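You operate a simulated robot arm through the tools that you are given. There is no shell and no other tool.

Carry out the task below with a simulated robot arm. There is one attempt and no reset: what you move stays moved.

Task
Put things in order on the top of the grey bench. At the end: the black float stands where the orange filter stood; the yellow sign (marked "BASE") is on the brown carton (marked "FLOAT"); the orange filter stands where the green filter stood; the green filter stands where the yellow sign stood; whatever was shut is shut again. Leave all else as you found it, and nothing knocked over.

The check looks at the end state, three seconds after you hand in, the way a careful person would. Anything else that was tipped, shoved, dropped, spilled or broken makes it a failure.

Robot
A 7-joint arm with a two-finger parallel gripper, fixed in place. Base frame: the origin is at the foot of the arm, x ahead of it, y to its left, z up; the work surface is at about z = 0. Units: mm, degrees, N and s.
With the tool pointing down near the work surface it reaches from about 240 to 620 mm from the base axis. Its first joint turns from -66.0 to 66.0 degrees. Payload 2.6 kg.
The TCP is the grasp point between the finger pads, 30 mm short of the fingertips. In the tool frame z runs along the fingers and y along their closing line. The gripper opens to 94 mm. The fingers are 28 mm wide and 10 mm thick; the gripper's body (50 by 96 mm) begins 55 mm behind the TCP.
Orientation is told as [roll, pitch, yaw] about the base's x, y, z axes, in that order, counted from this pose: with the fingers straight down and closing along the base's y, the tool's x points along the base's -x, its y along +y and its z along -z.

Tools
- The arm moves only by the tool play_rows. Its argument "increments" is text: rows parted by semicolons, each of 7 numbers parted by spaces: the shift along the tool's x, y, z in mm, then the turn, a rotation vector about the tool's x, y, z in degrees, then the finger opening in mm, from 0 to 94. In form: tx ty tz wx wy wz grip; .... A call has 1 to 20 rows; each row is the pose to reach, as a shift and turn from the pose commanded when the call began, along the tool's axes at that moment. Rows are played at 5 a second. More than 50 mm and 8.6 degrees between two rows, or a gripper value outside its range, and nothing of the call is played. Where a pose cannot be reached the arm comes as near as it can. A force on the tool above 40 N (or 10 N above the force at the start of the call, whichever is more), or a blocked arm, ends the call early, and 0.2 s more pass. The fingers move at their own pace (about 72 mm/s each) and stop on an object; they squeeze with about 27 N. The grip force told is the motor's: it shows also when the fingers shut on nothing. Time passes only in rows, and 0.2 s behind the last, so rows that repeat a pose let the fingers close. The reply holds the time, the measured pose of the TCP, the force on the tool along the base axes, the opening and the grip force, in the units named above and with some noise, with the torque about the TCP (base axes, N m) and any sound that the robot's microphone picked up.
- Cameras (640 x 400 px; columns grow to the right, rows downward): "scene" is fixed at [19.4, 432.7, 564.7]; the picture's right is [-0.86, -0.51, 0.00], its down [-0.32, 0.54, -0.78] and it looks along [0.39, -0.67, -0.63] (base axes); focal length 308 px, centre (320, 200). "wrist" rides on the gripper at [76, 14, -102] in the tool frame; the picture's right is [-0.18, 0.98, 0.00], its down [-0.75, -0.14, -0.64] and it looks along [-0.63, -0.12, 0.77] (tool axes); focal length 243 px, centre (320, 200). There is no depth. A picture from a camera that has moved, and an enlarged one, comes with that camera's place and axes in the base frame and with its lens. The place of the scene camera against the robot may be out by one fixed shift of up to 12 mm in any direction.
- capture(camera): a new picture of that camera. The clock stands still meanwhile.
- zoom(camera, box): a new picture of the part [left, top, right, bottom] of that camera's present view, enlarged. The clock stands still meanwhile.
- close_job(): hands the job in; it is judged then, once.

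Places have to be worked out from the pictures, the camera data and where the tool is seen. Open the gripper and draw the arm clear of the work before you hand the job in, unless the task says otherwise.

The tools are called after ">>>" by a JSON object that holds its "name" and its "arguments". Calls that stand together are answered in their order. play_rows: Moves the arm, as the interface text tells. Its arguments: {"type":"object","properties":{"increments":{"type":"string"}},"required":["increments"]} The other tools are called the same way: capture (camera) takes a picture; zoom (camera, box) takes an enlarged picture of a part of a camera's view; close_job () hands the job in.

At the start:

```text
time_s: 0.0
ee_pos: [367.5, -113.5, 248.3]
tcp_rot: [0.0, 0.0, 0.1]
contact_force: [-0.4, -0.4, 0.3]
wrist_torque: [0.0, 0.0, 0.0]
width: 93.8
finger_force: 0.0
```

scene: 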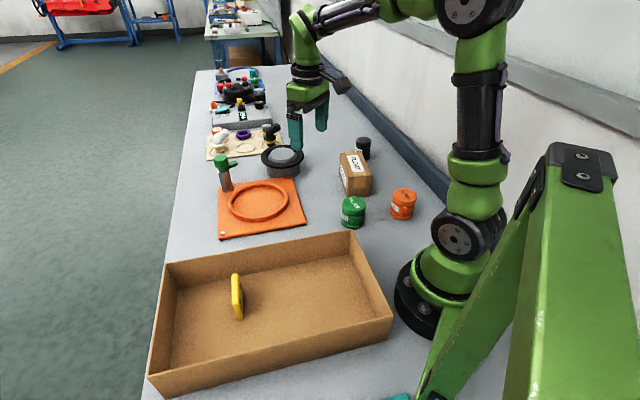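
wrist: 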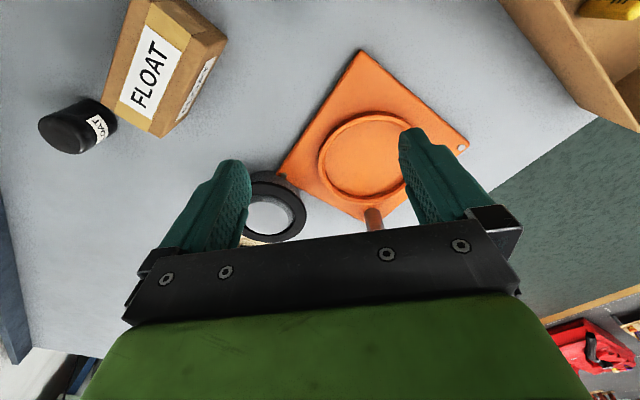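

The start pictures show a yellow sign inside an open carton box tray, green and orange filters, a brown carton, and a black float behind it. I take enlarged pictures to see details.

>>> {"name": "zoom", "arguments": {"camera": "scene", "box": [300, 120, 460, 240]}}

>>> {"name": "zoom", "arguments": {"camera": "scene", "box": [140, 220, 400, 400]}}

>>> {"name": "zoom", "arguments": {"camera": "scene", "box": [190, 60, 320, 250]}}

>>> {"name": "capture", "arguments": {"camera": "wrist"}}

```text
3.33 times, centred on (380, 180) of scene
camera zoom: at [19.4, 432.7, 564.7], right [-0.86, -0.51, 0.0], down [-0.32, 0.54, -0.78], along [0.39, -0.67, -0.63], focal length 1027 px, centre (120, 267)
```

zoom: 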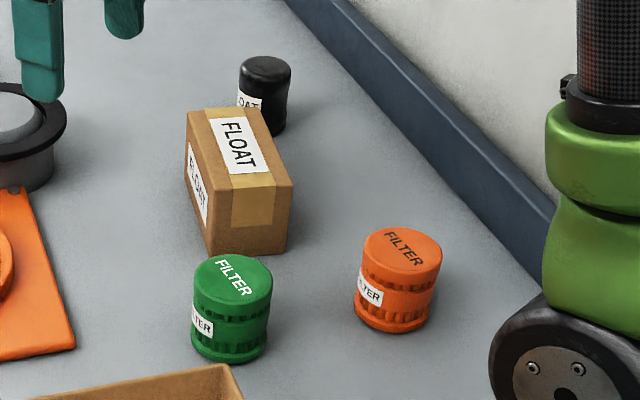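

```text
2.22 times, centred on (270, 310) of scene
camera zoom: at [19.4, 432.7, 564.7], right [-0.86, -0.51, 0.0], down [-0.32, 0.54, -0.78], along [0.39, -0.67, -0.63], focal length 685 px, centre (431, -44)
```

zoom: 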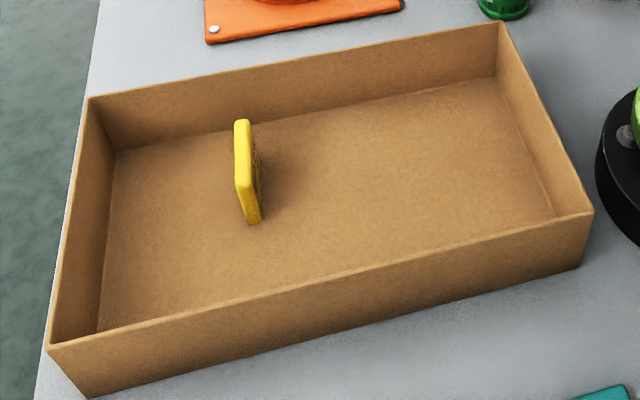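

```text
2.11 times, centred on (255, 155) of scene
camera zoom: at [19.4, 432.7, 564.7], right [-0.86, -0.51, 0.0], down [-0.32, 0.54, -0.78], along [0.39, -0.67, -0.63], focal length 649 px, centre (457, 295)
```

zoom: 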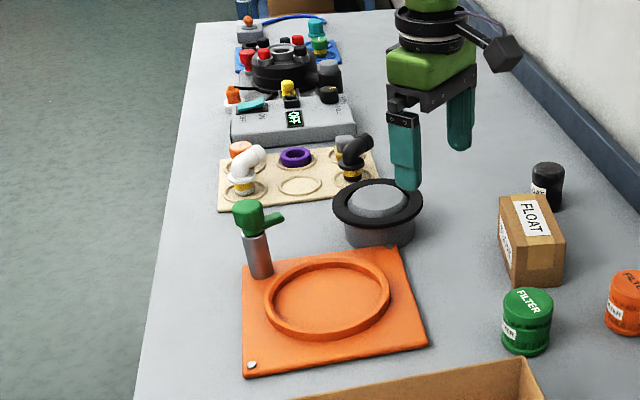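

```text
taken
camera wrist: at [291.7, -100.2, 350.4], right [0.18, 0.98, 0.0], down [0.75, -0.14, 0.64], along [0.63, -0.12, -0.77], focal length 243 px, centre (320, 200)
```

wrist: 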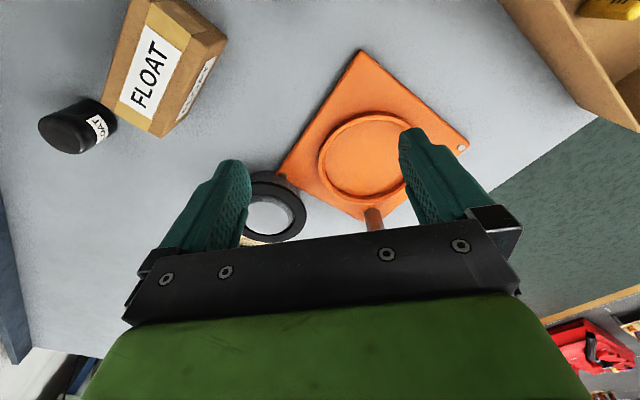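

The sign stands edge-on at roughly (322, 223) on the tray floor; the green filter is around (247,-132), orange around (145,-232), float around (365,-460). I move the arm at height over to the tray to view the sign from above with the wrist camera.

>>> {"name": "play_rows", "arguments": {"increments": "6 40 0 0 0 0 94; 12 80 0 0 0 0 94; 18 120 0 0 0 0 94; 24 160 0 0 0 0 94; 30 200 0 0 0 0 94; 36 240 0 0 0 0 94; 41 280 0 0 0 0 94; 46 313 0 0 0 0 94; 46 313 0 0 0 0 94"}}

>>> {"name": "capture", "arguments": {"camera": "wrist"}}

>>> {"name": "capture", "arguments": {"camera": "scene"}}

```text
time_s: 2.0
ee_pos: [322.3, 196.1, 250.6]
tcp_rot: [0.0, 0.0, 0.1]
contact_force: [-0.9, -0.9, 0.5]
wrist_torque: [0.01, 0.04, 0.0]
width: 94.0
finger_force: 0.1
```

```text
taken
camera wrist: at [246.2, 210.9, 352.9], right [0.18, 0.98, 0.0], down [0.75, -0.14, 0.64], along [0.63, -0.12, -0.77], focal length 243 px, centre (320, 200)
```

wrist: 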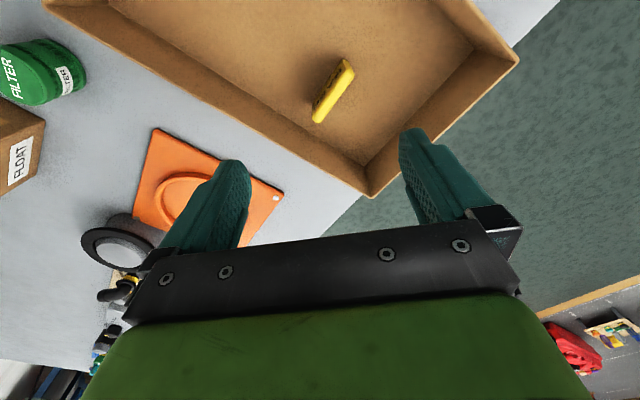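

```text
taken
```

scene: 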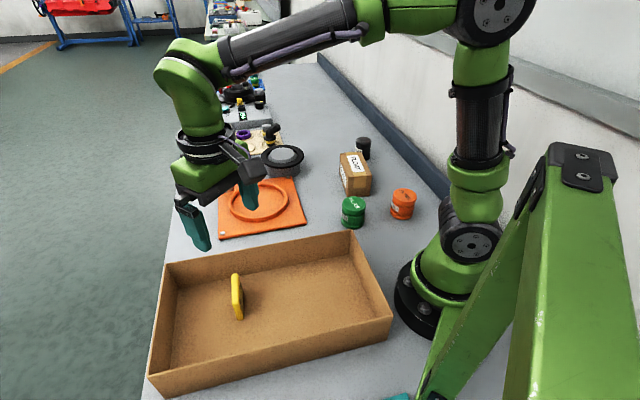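

The sign's upper edge appears at about (346,62)–(319,122) in the wrist view. I zoom on it to determine its outline and the tray edges.

>>> {"name": "zoom", "arguments": {"camera": "wrist", "box": [270, 40, 400, 140]}}

>>> {"name": "zoom", "arguments": {"camera": "scene", "box": [190, 250, 290, 340]}}

```text
4.00 times, centred on (335, 90) of wrist
camera zoom: at [246.2, 210.9, 352.9], right [0.18, 0.98, 0.0], down [0.75, -0.14, 0.64], along [0.63, -0.12, -0.77], focal length 970 px, centre (260, 640)
```

zoom: 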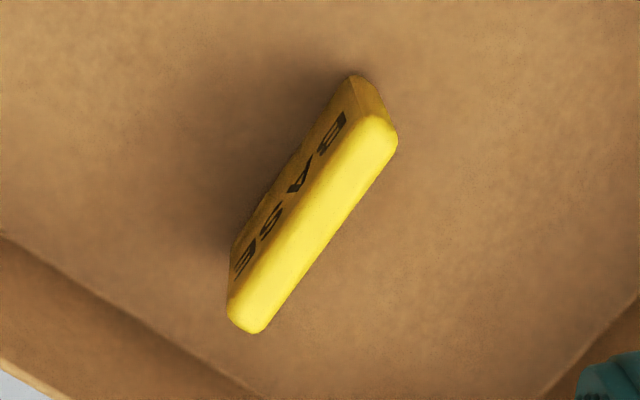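

```text
4.44 times, centred on (240, 295) of scene
camera zoom: at [19.3, 432.7, 564.7], right [-0.86, -0.51, 0.0], down [-0.32, 0.54, -0.78], along [0.39, -0.67, -0.63], focal length 1370 px, centre (676, -222)
```

zoom: 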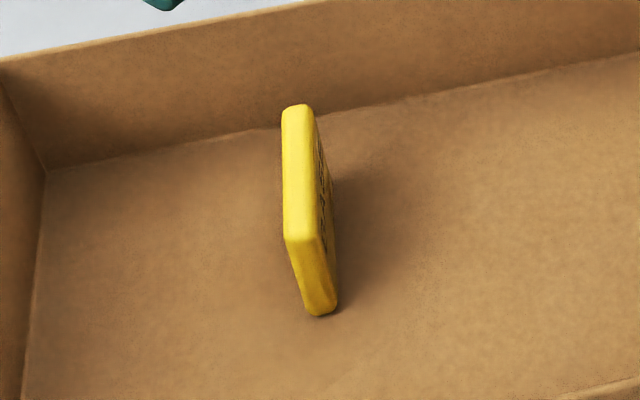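

The sign measures about 64×14×57 mm, its centre near (336, 209), its plane running at −45° with "BASE" facing (−x,−y), and tray walls parallel or perpendicular to it. I turn the gripper to yaw −45° and come down to about z=150 over it, then look again.

>>> {"name": "play_rows", "arguments": {"increments": "-2 2 16 0 0 7.5 94; -5 4 33 0 0 15 94; -7 6 50 0 0 22.5 94; -9 8 66 0 0 30 94; -12 10 83 0 0 37.5 94; -14 12.5 100 0 0 45 94; -14 12.5 100 0 0 45 94; -14 12.5 100 0 0 45 94"}}

>>> {"name": "capture", "arguments": {"camera": "wrist"}}

>>> {"name": "capture", "arguments": {"camera": "scene"}}

```text
time_s: 3.8
ee_pos: [333.3, 212.9, 147.7]
tcp_rot: [0.0, -0.1, -45.1]
contact_force: [-0.6, 0.3, -0.4]
wrist_torque: [0.04, 0.0, -0.02]
width: 93.8
finger_force: 0.1
```

```text
taken
camera wrist: at [290.4, 277.8, 249.9], right [0.83, 0.56, 0.0], down [0.43, -0.63, 0.64], along [0.36, -0.53, -0.77], focal length 243 px, centre (320, 200)
```

wrist: 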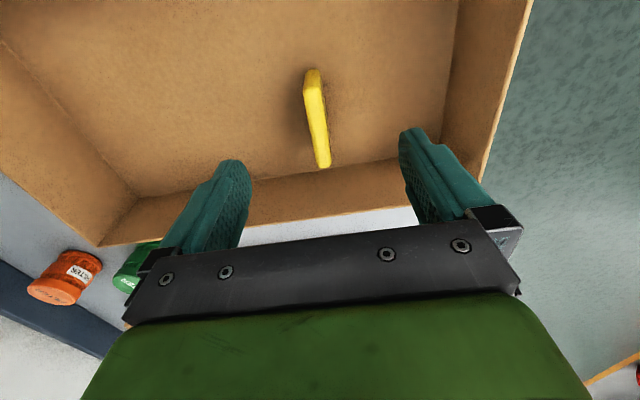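

```text
taken
```

scene: 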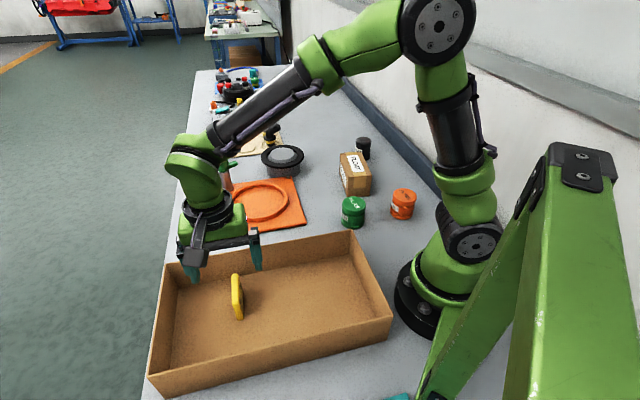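

I zoom to measure the sign's top strip from this view.

>>> {"name": "zoom", "arguments": {"camera": "wrist", "box": [250, 50, 390, 180]}}

```text
3.08 times, centred on (320, 115) of wrist
camera zoom: at [290.4, 277.8, 249.9], right [0.83, 0.56, 0.0], down [0.43, -0.63, 0.64], along [0.36, -0.53, -0.77], focal length 746 px, centre (320, 462)
```

zoom: 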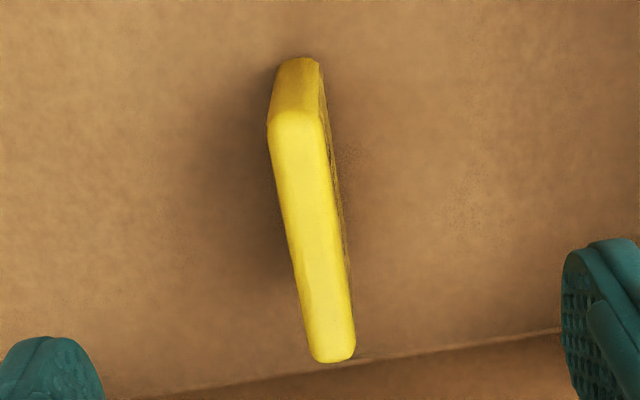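

The sign's centre works out to (336, 208) with plane at about −46°. I shift −5/−2 mm in the tool frame, turn 1° and descend to about z=45 with fingers open.

>>> {"name": "play_rows", "arguments": {"increments": "-3 -1 15 0 0 1 94; -5 -2 35 0 0 1 94; -5 -2 55 0 0 1 94; -5 -2 75 0 0 1 94; -5 -2 92 0 0 1 94; -5 -2 103 0 0 1 94; -5 -2 103 0 0 1 94"}}

>>> {"name": "capture", "arguments": {"camera": "wrist"}}

>>> {"name": "zoom", "arguments": {"camera": "scene", "box": [150, 210, 310, 330]}}

```text
time_s: 5.4
ee_pos: [337.3, 208.2, 42.7]
tcp_rot: [0.0, 0.0, -45.9]
contact_force: [0.1, 0.9, 0.0]
wrist_torque: [-0.02, -0.02, 0.0]
width: 94.1
finger_force: 0.0
```

```text
taken
camera wrist: at [296.2, 271.6, 145.5], right [0.83, 0.55, 0.0], down [0.42, -0.64, 0.64], along [0.35, -0.54, -0.77], focal length 243 px, centre (320, 200)
```

wrist: 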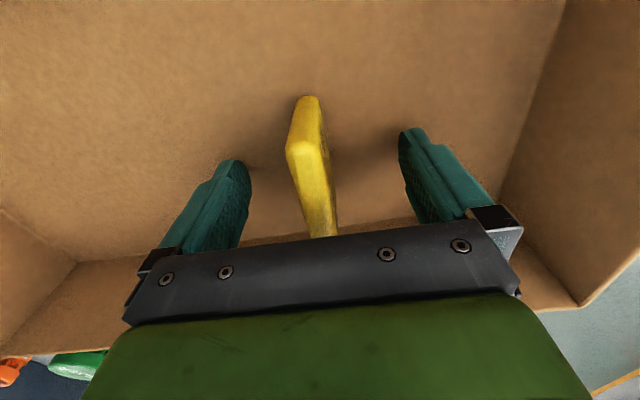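

```text
3.33 times, centred on (230, 270) of scene
camera zoom: at [19.4, 432.7, 564.7], right [-0.86, -0.51, 0.0], down [-0.32, 0.54, -0.78], along [0.39, -0.67, -0.63], focal length 1027 px, centre (620, -33)
```

zoom: 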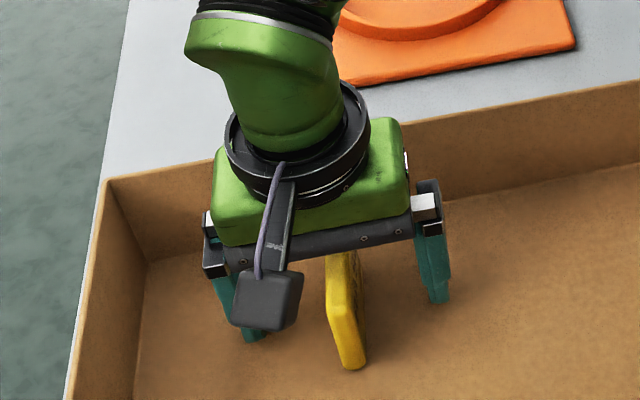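

The sign sits centred between the fingers. I close the fingers on it in place.

>>> {"name": "play_rows", "arguments": {"increments": "0 0 0 0 0 0 60; 0 0 0 0 0 0 30; 0 0 0 0 0 0 10; 0 0 0 0 0 0 5; 0 0 0 0 0 0 5; 0 0 0 0 0 0 5"}}

>>> {"name": "capture", "arguments": {"camera": "wrist"}}

```text
time_s: 6.8
ee_pos: [338.4, 206.1, 44.3]
tcp_rot: [0.0, -0.1, -46.0]
contact_force: [-0.5, 1.0, -0.2]
wrist_torque: [0.03, -0.01, -0.01]
width: 17.7
finger_force: 27.2
```

```text
taken
camera wrist: at [296.2, 271.6, 145.9], right [0.84, 0.55, 0.0], down [0.42, -0.64, 0.64], along [0.35, -0.54, -0.77], focal length 243 px, centre (320, 200)
```

wrist: 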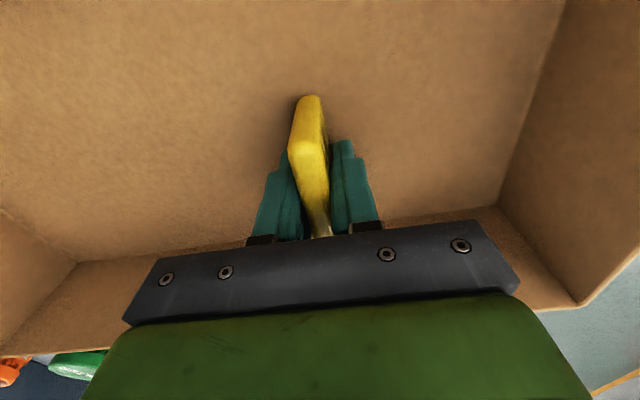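

The sign is gripped (17.7 mm thick, 27 N). I lift it straight up to about z=250.

>>> {"name": "play_rows", "arguments": {"increments": "0 0 -8 0 0 0 5; 0 0 -25 0 0 0 5; 0 0 -50 0 0 0 5; 0 0 -80 0 0 0 5; 0 0 -115 0 0 0 5; 0 0 -150 0 0 0 5; 0 0 -180 0 0 0 5; 0 0 -205 0 0 0 5; 0 0 -205 0 0 0 5"}}

>>> {"name": "capture", "arguments": {"camera": "wrist"}}

>>> {"name": "capture", "arguments": {"camera": "scene"}}

```text
time_s: 8.8
ee_pos: [337.7, 205.1, 251.3]
tcp_rot: [0.1, 0.0, -46.0]
contact_force: [0.2, 0.1, -0.6]
wrist_torque: [0.03, -0.03, -0.03]
width: 17.4
finger_force: 27.2
```

```text
taken
camera wrist: at [296.3, 268.7, 352.6], right [0.84, 0.55, 0.0], down [0.42, -0.64, 0.64], along [0.35, -0.54, -0.77], focal length 243 px, centre (320, 200)
```

wrist: 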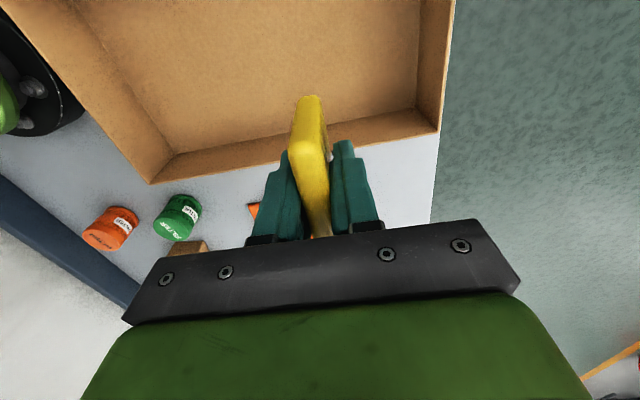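

```text
taken
```

scene: 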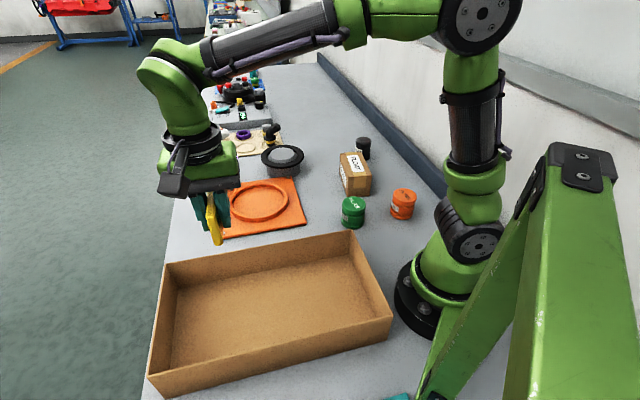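

The sign is held clear of the tray. I now carry it at this height to near (310, −215) to look at the carton from above.

>>> {"name": "play_rows", "arguments": {"increments": "-12 -13 0 0 0 0 5; -35 -39 0 0 0 0 5; -60 -67 0 0 0 0 5; -86 -95 0 0 0 0 5; -112 -124 0 0 0 0 5; -138 -153 0 0 0 0 5; -164 -182 0 0 0 0 5; -190 -211 0 0 0 0 5; -216 -240 0 0 0 0 5; -240 -266 0 0 0 0 5; -260 -289 0 0 0 0 5; -274 -304 0 0 0 0 5; -281 -312 0 0 0 0 5; -281 -312 0 0 0 0 5"}}

>>> {"name": "capture", "arguments": {"camera": "wrist"}}

>>> {"name": "capture", "arguments": {"camera": "scene"}}

```text
time_s: 11.8
ee_pos: [306.6, -213.2, 249.8]
tcp_rot: [0.0, 0.0, -46.0]
contact_force: [0.7, -0.1, -1.0]
wrist_torque: [0.04, -0.01, 0.01]
width: 17.8
finger_force: 26.5
```

```text
taken
camera wrist: at [265.4, -149.2, 351.1], right [0.84, 0.55, 0.0], down [0.42, -0.64, 0.64], along [0.35, -0.54, -0.77], focal length 243 px, centre (320, 200)
```

wrist: 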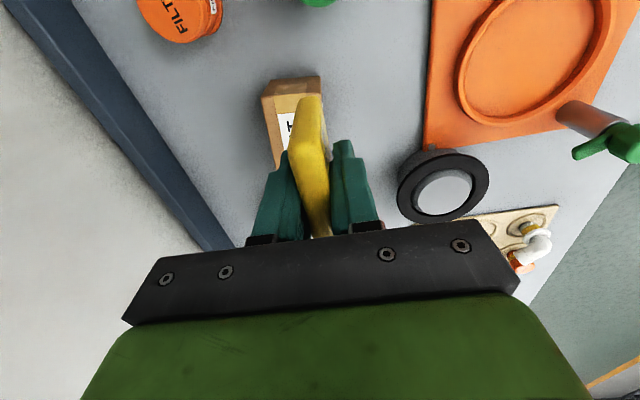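

```text
taken
```

scene: 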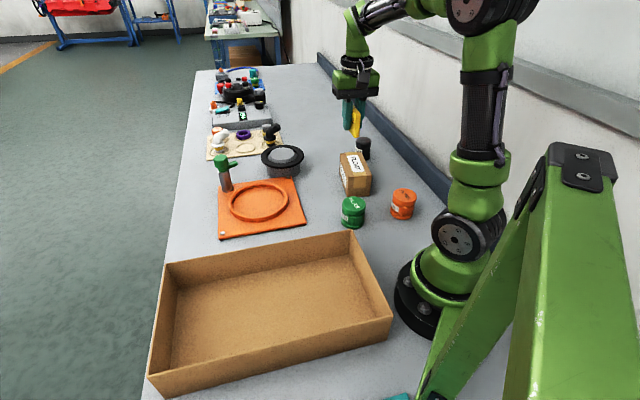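

The held sign hides the carton. I shift sideways so the carton comes into the free left part of the wrist view.

>>> {"name": "play_rows", "arguments": {"increments": "-8 30 0 0 0 0 5; -16 60 0 0 0 0 5; -24 90 0 0 0 0 5; -30 120 0 0 0 0 5; -30 120 0 0 0 0 5"}}

>>> {"name": "capture", "arguments": {"camera": "wrist"}}

>>> {"name": "zoom", "arguments": {"camera": "wrist", "box": [60, 20, 300, 170]}}

>>> {"name": "zoom", "arguments": {"camera": "scene", "box": [310, 110, 430, 230]}}

```text
time_s: 13.0
ee_pos: [413.8, -148.3, 249.4]
tcp_rot: [0.0, -0.1, -46.0]
contact_force: [-0.2, 0.3, -0.6]
wrist_torque: [-0.01, 0.02, -0.01]
width: 17.5
finger_force: 27.5
```

```text
taken
camera wrist: at [372.9, -85.0, 351.5], right [0.84, 0.55, 0.0], down [0.42, -0.64, 0.64], along [0.35, -0.54, -0.77], focal length 243 px, centre (320, 200)
```

wrist: 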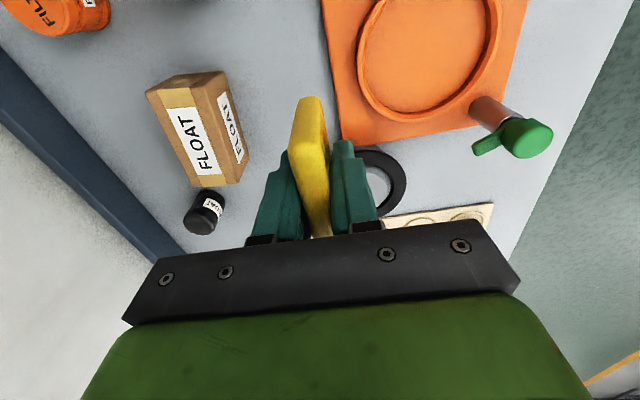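

```text
2.67 times, centred on (180, 95) of wrist
camera zoom: at [372.9, -85.0, 351.5], right [0.84, 0.55, 0.0], down [0.42, -0.64, 0.64], along [0.35, -0.54, -0.77], focal length 647 px, centre (693, 480)
```

zoom: 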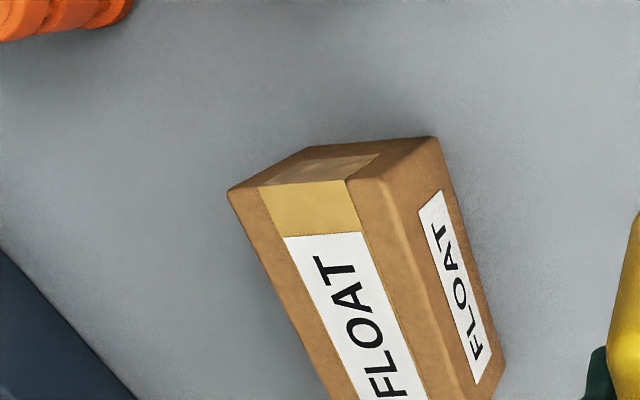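

```text
3.33 times, centred on (370, 170) of scene
camera zoom: at [19.4, 432.7, 564.7], right [-0.86, -0.51, 0.0], down [-0.32, 0.54, -0.78], along [0.39, -0.67, -0.63], focal length 1027 px, centre (153, 300)
```

zoom: 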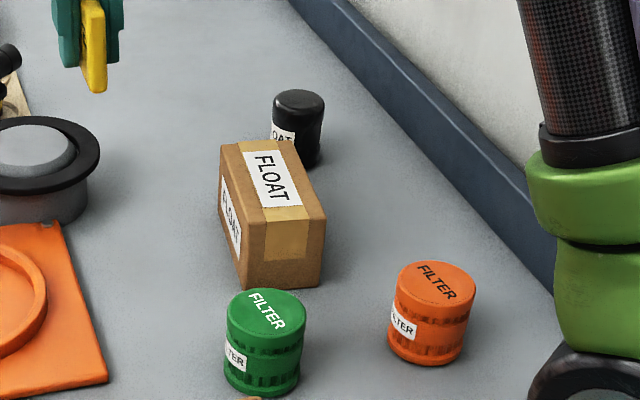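

I zoom on the carton and float region to get all the top corners.

>>> {"name": "zoom", "arguments": {"camera": "wrist", "box": [120, 60, 280, 160]}}

>>> {"name": "zoom", "arguments": {"camera": "wrist", "box": [120, 140, 280, 240]}}

```text
4.00 times, centred on (200, 110) of wrist
camera zoom: at [372.9, -85.0, 351.5], right [0.84, 0.55, 0.0], down [0.42, -0.64, 0.64], along [0.35, -0.54, -0.77], focal length 970 px, centre (800, 560)
```

zoom: 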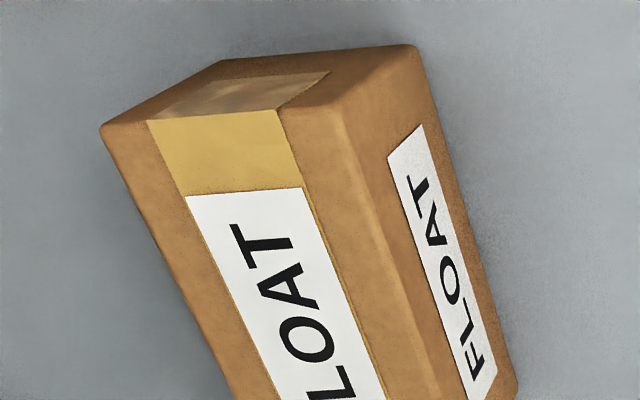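

```text
4.00 times, centred on (200, 190) of wrist
camera zoom: at [372.9, -85.0, 351.5], right [0.84, 0.55, 0.0], down [0.42, -0.64, 0.64], along [0.35, -0.54, -0.77], focal length 970 px, centre (800, 240)
```

zoom: 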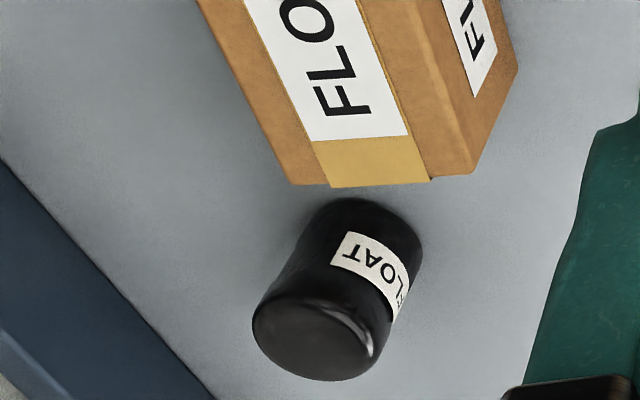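

The carton is about 68 mm high, 129×66 mm, centred near (321, −290), with its long axis at about −52°. I move the sign over that centre, turning 6° to line it up, and come down to about z=150.

>>> {"name": "play_rows", "arguments": {"increments": "-4 -16 0 0 0 1 5; -11 -50 0 0 0 2 5; -19 -85 0 0 0 3 5; -27 -120 0 0 0 4 5; -33 -150 0 0 0 5 5; -36.4 -165.4 0 0 0 6.2 5; -36.4 -165.4 20 0 0 6.2 5; -36.4 -165.4 50 0 0 6.2 5; -36.4 -165.4 80 0 0 6.2 5; -36.4 -165.4 100 0 0 6.2 5; -36.4 -165.4 100 0 0 6.2 5; -36.4 -165.4 100 0 0 6.2 5"}}

>>> {"name": "capture", "arguments": {"camera": "wrist"}}

>>> {"name": "zoom", "arguments": {"camera": "scene", "box": [310, 110, 430, 230]}}

```text
time_s: 15.6
ee_pos: [321.7, -291.6, 151.0]
tcp_rot: [0.1, 0.0, -52.2]
contact_force: [1.0, 0.0, -1.9]
wrist_torque: [0.03, -0.01, -0.02]
width: 17.5
finger_force: 26.6
```

```text
taken
camera wrist: at [288.1, -223.4, 253.3], right [0.89, 0.46, 0.0], down [0.35, -0.68, 0.64], along [0.29, -0.57, -0.77], focal length 243 px, centre (320, 200)
```

wrist: 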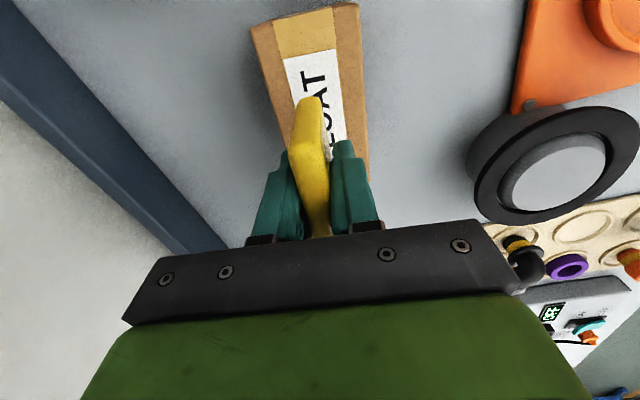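

```text
3.33 times, centred on (370, 170) of scene
camera zoom: at [19.4, 432.7, 564.7], right [-0.86, -0.51, 0.0], down [-0.32, 0.54, -0.78], along [0.39, -0.67, -0.63], focal length 1027 px, centre (153, 300)
```

zoom: 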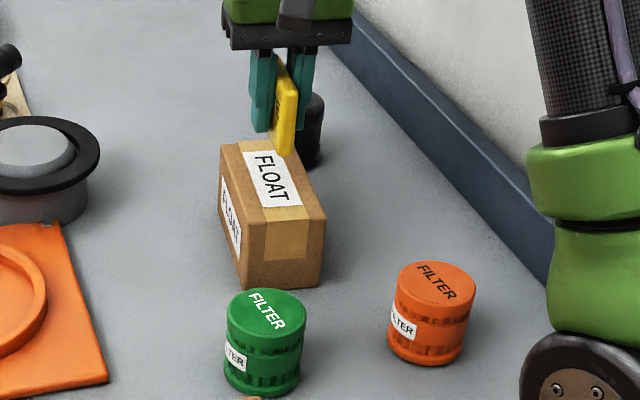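

The sign hangs aligned over the carton's middle. I descend to about z=112, leaving a few millimetres before expected contact.

>>> {"name": "play_rows", "arguments": {"increments": "0 0 12 0 0 0 5; 0 0 24 0 0 0 5; 0 0 33 0 0 0 5; 0 0 38 0 0 0 5; 0 0 38 0 0 0 5"}}

>>> {"name": "zoom", "arguments": {"camera": "scene", "box": [320, 120, 400, 210]}}

>>> {"name": "capture", "arguments": {"camera": "wrist"}}

```text
time_s: 16.8
ee_pos: [321.8, -291.1, 112.6]
tcp_rot: [0.0, 0.1, -52.2]
contact_force: [0.3, 1.0, 1.2]
wrist_torque: [0.08, 0.08, 0.01]
width: 17.4
finger_force: 27.1
```

```text
4.44 times, centred on (360, 165) of scene
camera zoom: at [19.3, 432.7, 564.7], right [-0.86, -0.51, 0.0], down [-0.32, 0.54, -0.78], along [0.39, -0.67, -0.63], focal length 1370 px, centre (142, 356)
```

zoom: 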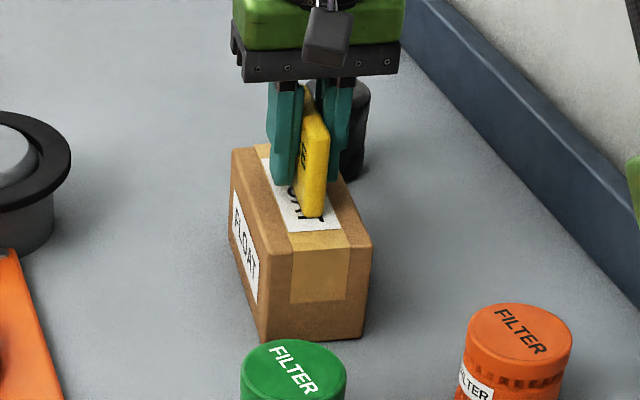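

```text
taken
camera wrist: at [287.3, -222.4, 215.0], right [0.89, 0.46, 0.0], down [0.35, -0.68, 0.64], along [0.29, -0.57, -0.77], focal length 243 px, centre (320, 200)
```

wrist: 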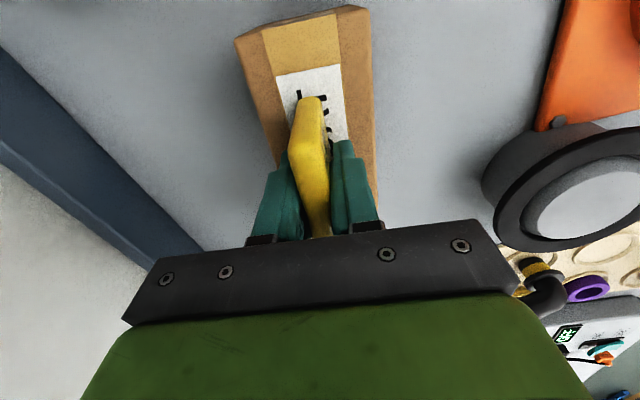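

The sign's foot is close to the carton top, no contact yet. I descend 2 mm and read the force.

>>> {"name": "play_rows", "arguments": {"increments": "0 0 1 0 0 0 5; 0 0 2 0 0 0 5; 0 0 2 0 0 0 5"}}

```text
time_s: 17.6
ee_pos: [323.4, -291.2, 111.1]
tcp_rot: [0.0, -0.2, -52.2]
contact_force: [-4.0, 5.6, 23.8]
wrist_torque: [-0.1, -0.03, -0.03]
width: 17.7
finger_force: 26.8
```

Contact with the carton at about 24 N. I ease up 1 mm and read again.

>>> {"name": "play_rows", "arguments": {"increments": "0 0 -0.8 0 0 0 5; 0 0 -0.8 0 0 0 5"}}

>>> {"name": "zoom", "arguments": {"camera": "scene", "box": [320, 120, 400, 210]}}

```text
time_s: 18.2
ee_pos: [322.4, -292.4, 111.3]
tcp_rot: [0.0, -0.2, -52.1]
contact_force: [0.7, 2.6, 22.0]
wrist_torque: [-0.19, -0.22, -0.01]
width: 17.5
finger_force: 26.9
```

```text
4.44 times, centred on (360, 165) of scene
camera zoom: at [19.3, 432.8, 564.6], right [-0.86, -0.51, 0.0], down [-0.32, 0.54, -0.78], along [0.39, -0.67, -0.63], focal length 1370 px, centre (142, 356)
```

zoom: 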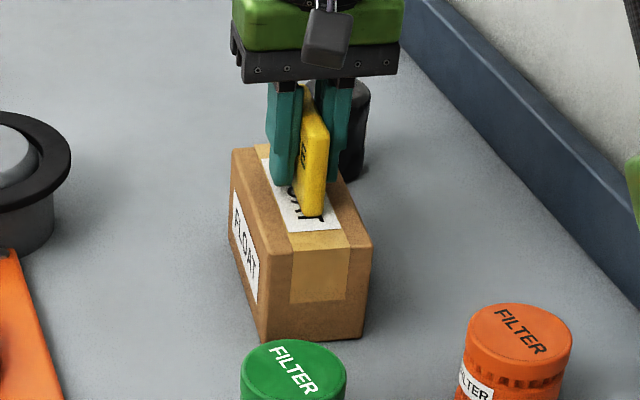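

Still 22 N of pressing, so I ease up another 0.8 mm.

>>> {"name": "play_rows", "arguments": {"increments": "0 0 -0.8 0 0 0 5; 0 0 -0.8 0 0 0 5"}}

```text
time_s: 18.8
ee_pos: [322.5, -292.0, 111.5]
tcp_rot: [0.1, 0.0, -52.2]
contact_force: [4.4, -1.9, 10.6]
wrist_torque: [-0.37, -0.38, 0.07]
width: 17.3
finger_force: 27.2
```

Down to about 10 N; I ease another 0.4 mm and then open the fingers to about 50 mm.

>>> {"name": "play_rows", "arguments": {"increments": "0 0 -0.4 0 0 0 5; 0 0 -0.4 0 0 0 18; 0 0 -0.4 0 0 0 24; 0 0 -0.4 0 0 0 36; 0 0 -0.4 0 0 0 50; 0 0 -0.4 0 0 0 50"}}

>>> {"name": "zoom", "arguments": {"camera": "scene", "box": [320, 120, 400, 210]}}

>>> {"name": "capture", "arguments": {"camera": "wrist"}}

```text
time_s: 20.2
ee_pos: [322.0, -291.6, 112.6]
tcp_rot: [0.0, 0.0, -52.2]
contact_force: [-0.3, -0.1, 0.1]
wrist_torque: [0.0, -0.02, 0.0]
width: 49.9
finger_force: 0.1
```

```text
4.44 times, centred on (360, 165) of scene
camera zoom: at [19.4, 432.7, 564.7], right [-0.86, -0.51, 0.0], down [-0.32, 0.54, -0.78], along [0.39, -0.67, -0.63], focal length 1370 px, centre (142, 356)
```

zoom: 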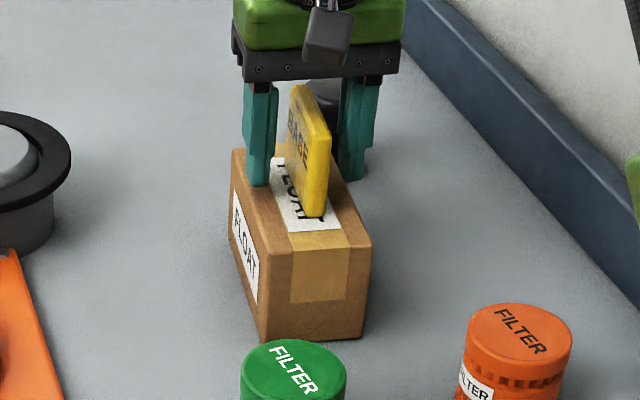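

```text
taken
camera wrist: at [287.4, -223.3, 214.7], right [0.89, 0.46, 0.0], down [0.35, -0.68, 0.64], along [0.29, -0.57, -0.77], focal length 243 px, centre (320, 200)
```

wrist: 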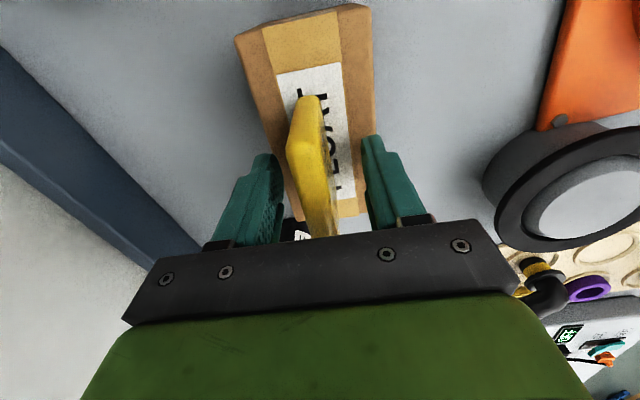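

The sign stands upright on the carton. I lift straight up, then move toward the green filter and open the fingers fully to view it.

>>> {"name": "play_rows", "arguments": {"increments": "0 0 -10 0 0 0 50; 0 0 -30 0 0 0 50; 0 0 -60 0 0 0 50; 0 0 -95 0 0 0 50; 0 0 -128 0 0 0 50; 30 13 -128 0 0 0 94; 65 29 -128 0 0 0 94; 100 45 -128 0 0 0 94; 135 60 -128 0 0 0 94; 161.6 72.2 -128 0 0 0 94; 161.6 72.2 -128 0 0 0 94; 161.6 72.2 -128 0 0 0 94"}}

>>> {"name": "capture", "arguments": {"camera": "wrist"}}

>>> {"name": "capture", "arguments": {"camera": "scene"}}

```text
time_s: 22.8
ee_pos: [280.3, -118.6, 240.1]
tcp_rot: [0.0, 0.0, -52.2]
contact_force: [0.6, -0.9, -0.8]
wrist_torque: [-0.01, -0.05, 0.02]
width: 94.0
finger_force: 0.1
```

```text
taken
camera wrist: at [245.0, -50.4, 340.8], right [0.89, 0.46, 0.0], down [0.35, -0.68, 0.64], along [0.29, -0.57, -0.77], focal length 243 px, centre (320, 200)
```

wrist: 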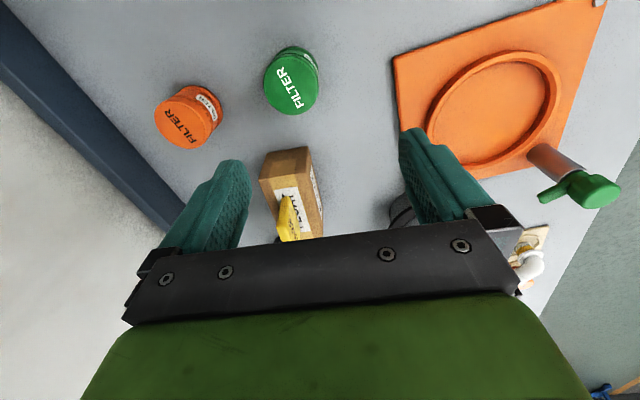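

```text
taken
```

scene: 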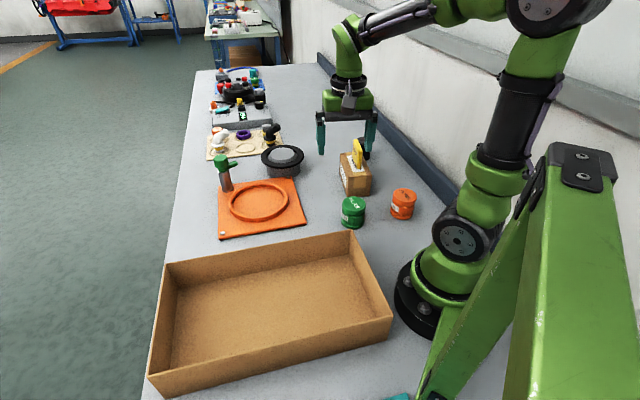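

Both filters and the sign on the carton are visible. I zoom on the filters for accurate centres.

>>> {"name": "zoom", "arguments": {"camera": "wrist", "box": [230, 30, 350, 130]}}

>>> {"name": "zoom", "arguments": {"camera": "wrist", "box": [130, 60, 250, 160]}}

```text
4.00 times, centred on (290, 80) of wrist
camera zoom: at [245.0, -50.4, 340.8], right [0.89, 0.46, 0.0], down [0.35, -0.68, 0.64], along [0.29, -0.57, -0.77], focal length 970 px, centre (440, 680)
```

zoom: 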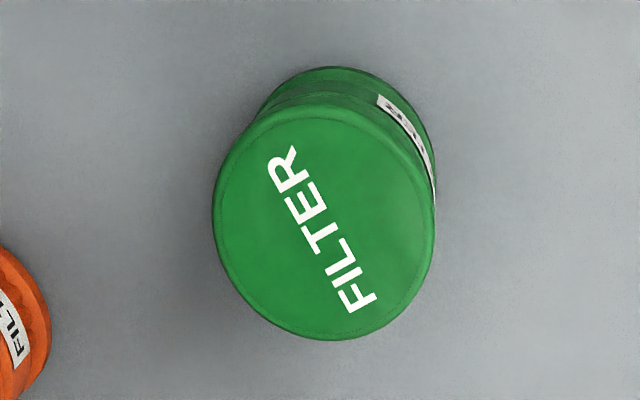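

```text
4.00 times, centred on (190, 110) of wrist
camera zoom: at [245.0, -50.4, 340.8], right [0.89, 0.46, 0.0], down [0.35, -0.68, 0.64], along [0.29, -0.57, -0.77], focal length 970 px, centre (840, 560)
```

zoom: 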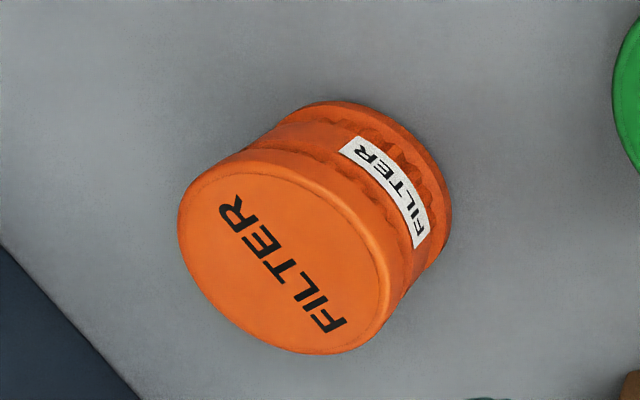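

Green filter: about 60 mm diameter, 65 mm tall, centre near (250, −129); orange near (151, −226). I move above the green filter and come down to z≈130 for a check view.

>>> {"name": "play_rows", "arguments": {"increments": "5 -15 10 0 0 0 94; 10.6 -29.8 30 0 0 0 94; 10.6 -29.8 60 0 0 0 94; 10.6 -29.8 90 0 0 0 94; 10.6 -29.8 110 0 0 0 94; 10.6 -29.8 110 0 0 0 94; 10.6 -29.8 110 0 0 0 94"}}

>>> {"name": "capture", "arguments": {"camera": "wrist"}}

>>> {"name": "zoom", "arguments": {"camera": "scene", "box": [290, 120, 450, 240]}}

```text
time_s: 24.4
ee_pos: [250.8, -131.3, 130.4]
tcp_rot: [0.0, -0.1, -52.3]
contact_force: [-0.2, 0.3, 0.3]
wrist_torque: [0.0, 0.03, -0.03]
width: 94.2
finger_force: 0.1
```

```text
taken
camera wrist: at [216.0, -63.5, 232.1], right [0.89, 0.46, 0.0], down [0.35, -0.68, 0.64], along [0.29, -0.57, -0.77], focal length 243 px, centre (320, 200)
```

wrist: 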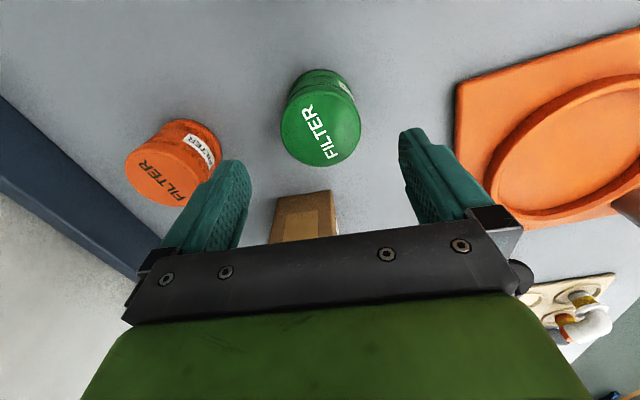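

```text
3.33 times, centred on (370, 180) of scene
camera zoom: at [19.4, 432.7, 564.7], right [-0.86, -0.51, 0.0], down [-0.32, 0.54, -0.78], along [0.39, -0.67, -0.63], focal length 1027 px, centre (153, 267)
```

zoom: 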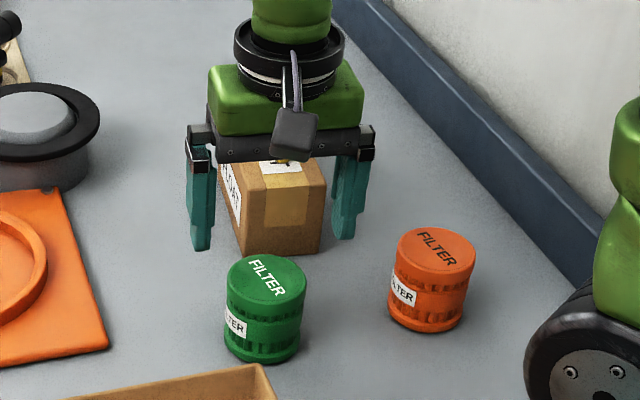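

I zoom to refine the green filter's top centre.

>>> {"name": "zoom", "arguments": {"camera": "wrist", "box": [260, 60, 380, 180]}}

```text
3.33 times, centred on (320, 120) of wrist
camera zoom: at [216.0, -63.5, 232.1], right [0.89, 0.46, 0.0], down [0.35, -0.68, 0.64], along [0.29, -0.57, -0.77], focal length 809 px, centre (320, 467)
```

zoom: 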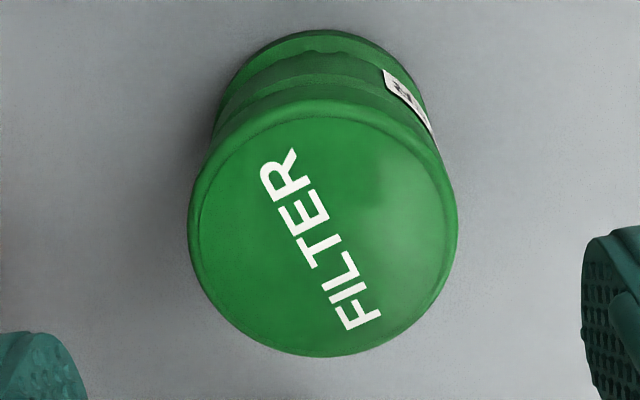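

The green centre refines to (250, −129). I correct slightly and descend to about z=38 around it.

>>> {"name": "play_rows", "arguments": {"increments": "2.5 0.9 15 0 0 0 94; 2.5 0.9 35 0 0 0 94; 2.5 0.9 55 0 0 0 94; 2.5 0.9 75 0 0 0 94; 2.5 0.9 87 0 0 0 94; 2.5 0.9 92 0 0 0 94; 2.5 0.9 92 0 0 0 94"}}

>>> {"name": "capture", "arguments": {"camera": "wrist"}}

>>> {"name": "zoom", "arguments": {"camera": "scene", "box": [290, 140, 450, 260]}}

```text
time_s: 26.0
ee_pos: [249.3, -125.5, 37.2]
tcp_rot: [0.0, 0.0, -52.2]
contact_force: [0.0, 0.1, 1.0]
wrist_torque: [0.0, 0.04, 0.0]
width: 93.9
finger_force: 0.1
```

```text
taken
camera wrist: at [214.1, -57.5, 139.4], right [0.89, 0.46, 0.0], down [0.35, -0.68, 0.64], along [0.29, -0.57, -0.77], focal length 243 px, centre (320, 200)
```

wrist: 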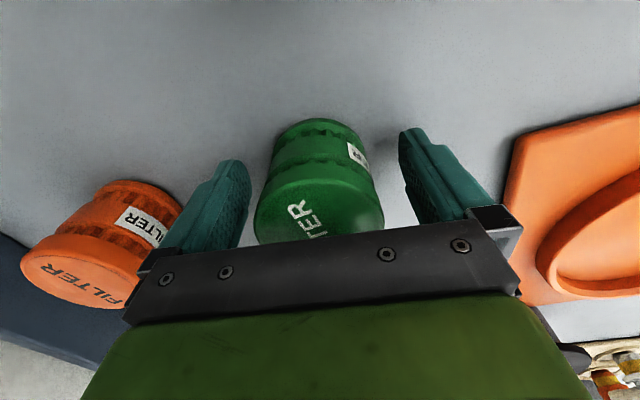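

```text
3.33 times, centred on (370, 200) of scene
camera zoom: at [19.4, 432.7, 564.7], right [-0.86, -0.51, 0.0], down [-0.32, 0.54, -0.78], along [0.39, -0.67, -0.63], focal length 1027 px, centre (153, 200)
```

zoom: 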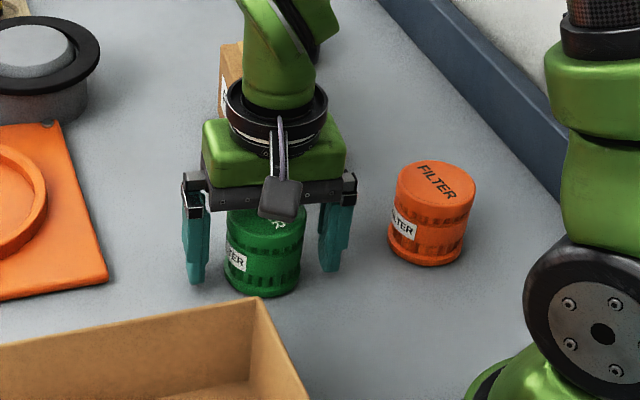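

The filter stands between the fingers; TCP is about 3 mm off its centre. I correct that and close.

>>> {"name": "play_rows", "arguments": {"increments": "-1.4 -0.7 0 0 0 0 94; -2.8 -1.4 0 0 0 0 94; -2.8 -1.4 0 0 0 0 75; -2.8 -1.4 0 0 0 0 60; -2.8 -1.4 0 0 0 0 45; -2.8 -1.4 0 0 0 0 45; -2.8 -1.4 0 0 0 0 45"}}

>>> {"name": "capture", "arguments": {"camera": "wrist"}}

```text
time_s: 27.6
ee_pos: [249.1, -129.2, 37.8]
tcp_rot: [0.0, 0.0, -52.3]
contact_force: [-0.3, 0.0, 0.2]
wrist_torque: [-0.01, 0.02, 0.01]
width: 58.6
finger_force: 27.3
```

```text
taken
camera wrist: at [214.5, -61.7, 140.3], right [0.89, 0.46, 0.0], down [0.35, -0.68, 0.64], along [0.29, -0.57, -0.77], focal length 243 px, centre (320, 200)
```

wrist: 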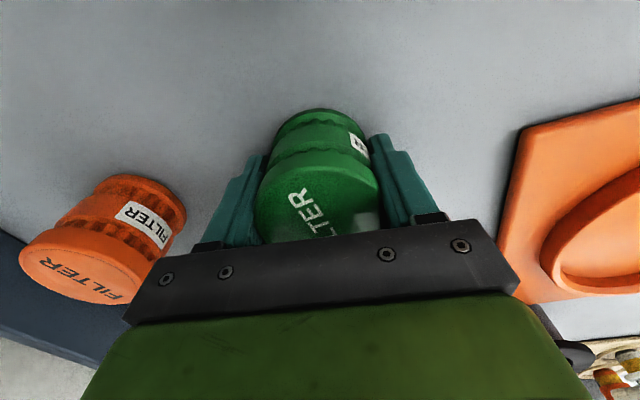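

Gripped at 58.6 mm with TCP at about (249.5, −129.4, 38), which I record as the green place. I lift slowly and then carry it toward the tray.

>>> {"name": "play_rows", "arguments": {"increments": "0 0 -6 0 0 0 45; 0 0 -18 0 0 0 45; 0 0 -40 0 0 0 45; 0 0 -70 0 0 0 45; 0 0 -100 0 0 0 45; 0 0 -130 0 0 0 45; 0 0 -152 0 0 0 45; 0 0 -162 0 0 0 45; 0 0 -162 0 0 0 45"}}

>>> {"name": "capture", "arguments": {"camera": "scene"}}

>>> {"name": "capture", "arguments": {"camera": "wrist"}}

```text
time_s: 29.6
ee_pos: [248.0, -128.2, 200.2]
tcp_rot: [0.0, 0.0, -52.2]
contact_force: [-0.3, -0.6, -0.4]
wrist_torque: [0.01, 0.01, 0.01]
width: 57.4
finger_force: 26.9
```

```text
taken
```

scene: 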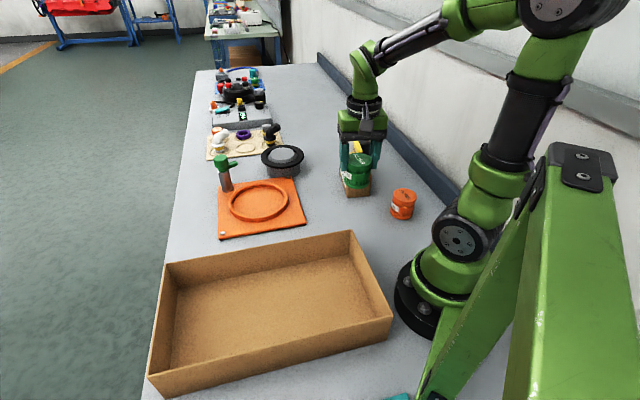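

```text
taken
camera wrist: at [213.0, -60.1, 302.1], right [0.89, 0.46, 0.0], down [0.35, -0.68, 0.64], along [0.29, -0.57, -0.77], focal length 243 px, centre (320, 200)
```

wrist: 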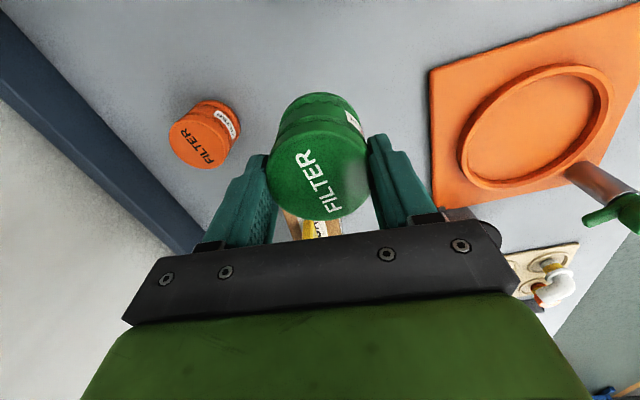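

The filter looks lower or tilted in the grip compared with before; I zoom in to check.

>>> {"name": "zoom", "arguments": {"camera": "wrist", "box": [230, 70, 430, 250]}}

>>> {"name": "zoom", "arguments": {"camera": "scene", "box": [310, 90, 420, 220]}}

```text
2.22 times, centred on (330, 160) of wrist
camera zoom: at [213.0, -60.1, 302.1], right [0.89, 0.46, 0.0], down [0.35, -0.68, 0.64], along [0.29, -0.57, -0.77], focal length 539 px, centre (298, 289)
```

zoom: 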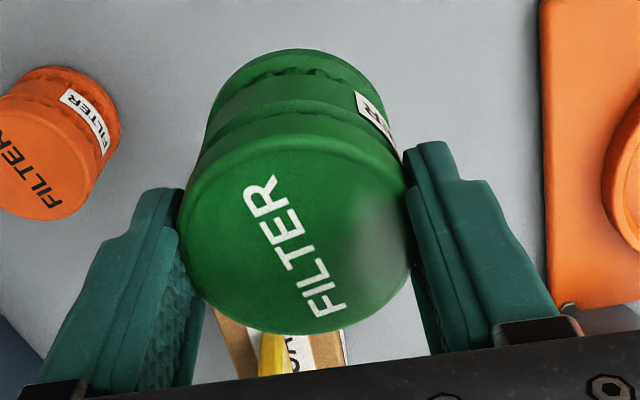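

```text
3.08 times, centred on (365, 155) of scene
camera zoom: at [19.3, 432.7, 564.7], right [-0.86, -0.51, 0.0], down [-0.32, 0.54, -0.78], along [0.39, -0.67, -0.63], focal length 948 px, centre (182, 338)
```

zoom: 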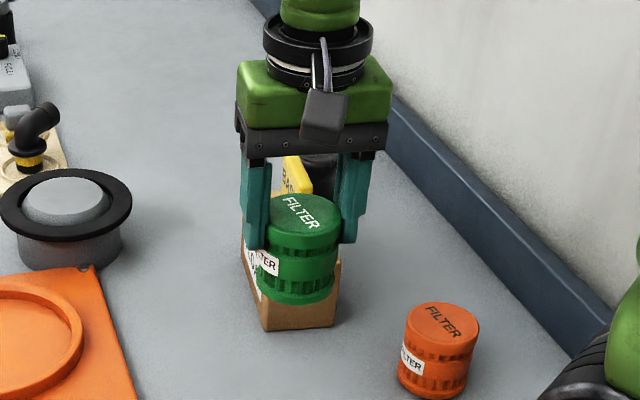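

The filter has slipped down about 40 mm in the grip; its top is now about 15 mm below the TCP and its foot about 120 mm above the bench. I lower it promptly to just above its old place before it slips further.

>>> {"name": "play_rows", "arguments": {"increments": "0 0 45 0 0 0 40; 0 0 88 0 0 0 40; 0 0 106 0 0 0 40"}}

>>> {"name": "zoom", "arguments": {"camera": "wrist", "box": [230, 70, 430, 250]}}

>>> {"name": "zoom", "arguments": {"camera": "scene", "box": [310, 110, 420, 240]}}

```text
time_s: 30.4
ee_pos: [247.4, -129.1, 92.5]
tcp_rot: [-0.1, 0.0, -52.3]
contact_force: [-0.6, 0.3, -1.0]
wrist_torque: [0.01, -0.03, -0.01]
width: 57.1
finger_force: 26.8
```

```text
2.22 times, centred on (330, 160) of wrist
camera zoom: at [213.1, -61.8, 195.1], right [0.89, 0.46, 0.0], down [0.35, -0.68, 0.64], along [0.29, -0.57, -0.77], focal length 539 px, centre (298, 289)
```

zoom: 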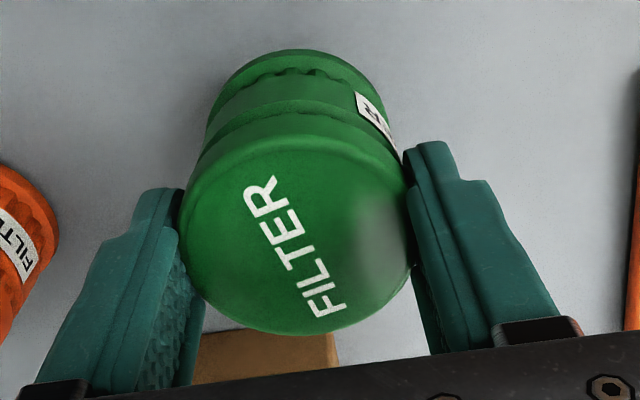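

```text
3.08 times, centred on (365, 175) of scene
camera zoom: at [19.3, 432.7, 564.7], right [-0.86, -0.51, 0.0], down [-0.32, 0.54, -0.78], along [0.39, -0.67, -0.63], focal length 948 px, centre (182, 277)
```

zoom: 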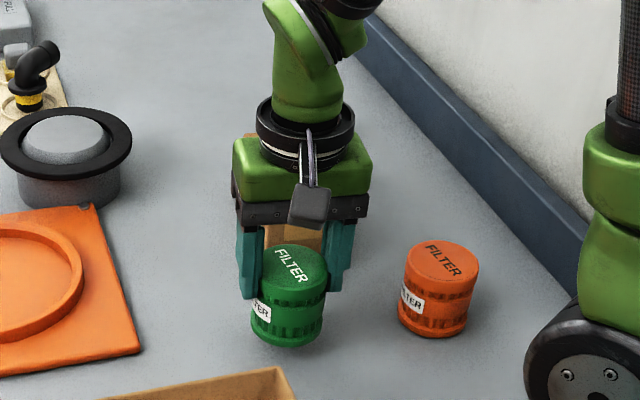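

The filter has not slipped further (same view relative to the gripper), with its foot about 13 mm above the bench. I lower it gently to set it down and regrip.

>>> {"name": "play_rows", "arguments": {"increments": "0 0 4 0 0 0 40; 0 0 8 0 0 0 40; 0 0 10 0 0 0 40; 0 0 10 0 0 0 40"}}

>>> {"name": "zoom", "arguments": {"camera": "scene", "box": [310, 110, 420, 240]}}

```text
time_s: 31.4
ee_pos: [249.0, -130.3, 83.2]
tcp_rot: [-0.1, 0.0, -52.2]
contact_force: [0.1, 0.3, 0.1]
wrist_torque: [0.0, -0.01, 0.03]
width: 57.4
finger_force: 27.1
```

```text
3.08 times, centred on (365, 175) of scene
camera zoom: at [19.4, 432.7, 564.7], right [-0.86, -0.51, 0.0], down [-0.32, 0.54, -0.78], along [0.39, -0.67, -0.63], focal length 948 px, centre (182, 277)
```

zoom: 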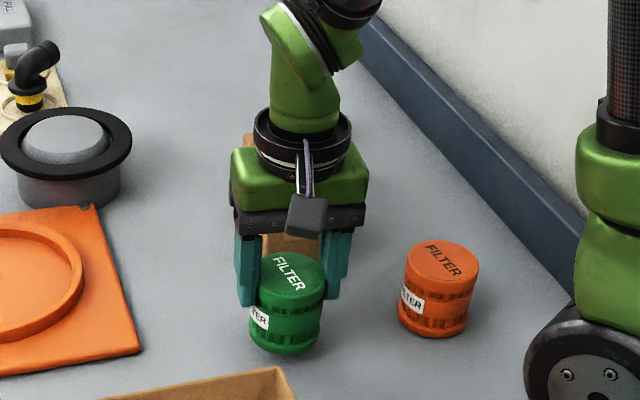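

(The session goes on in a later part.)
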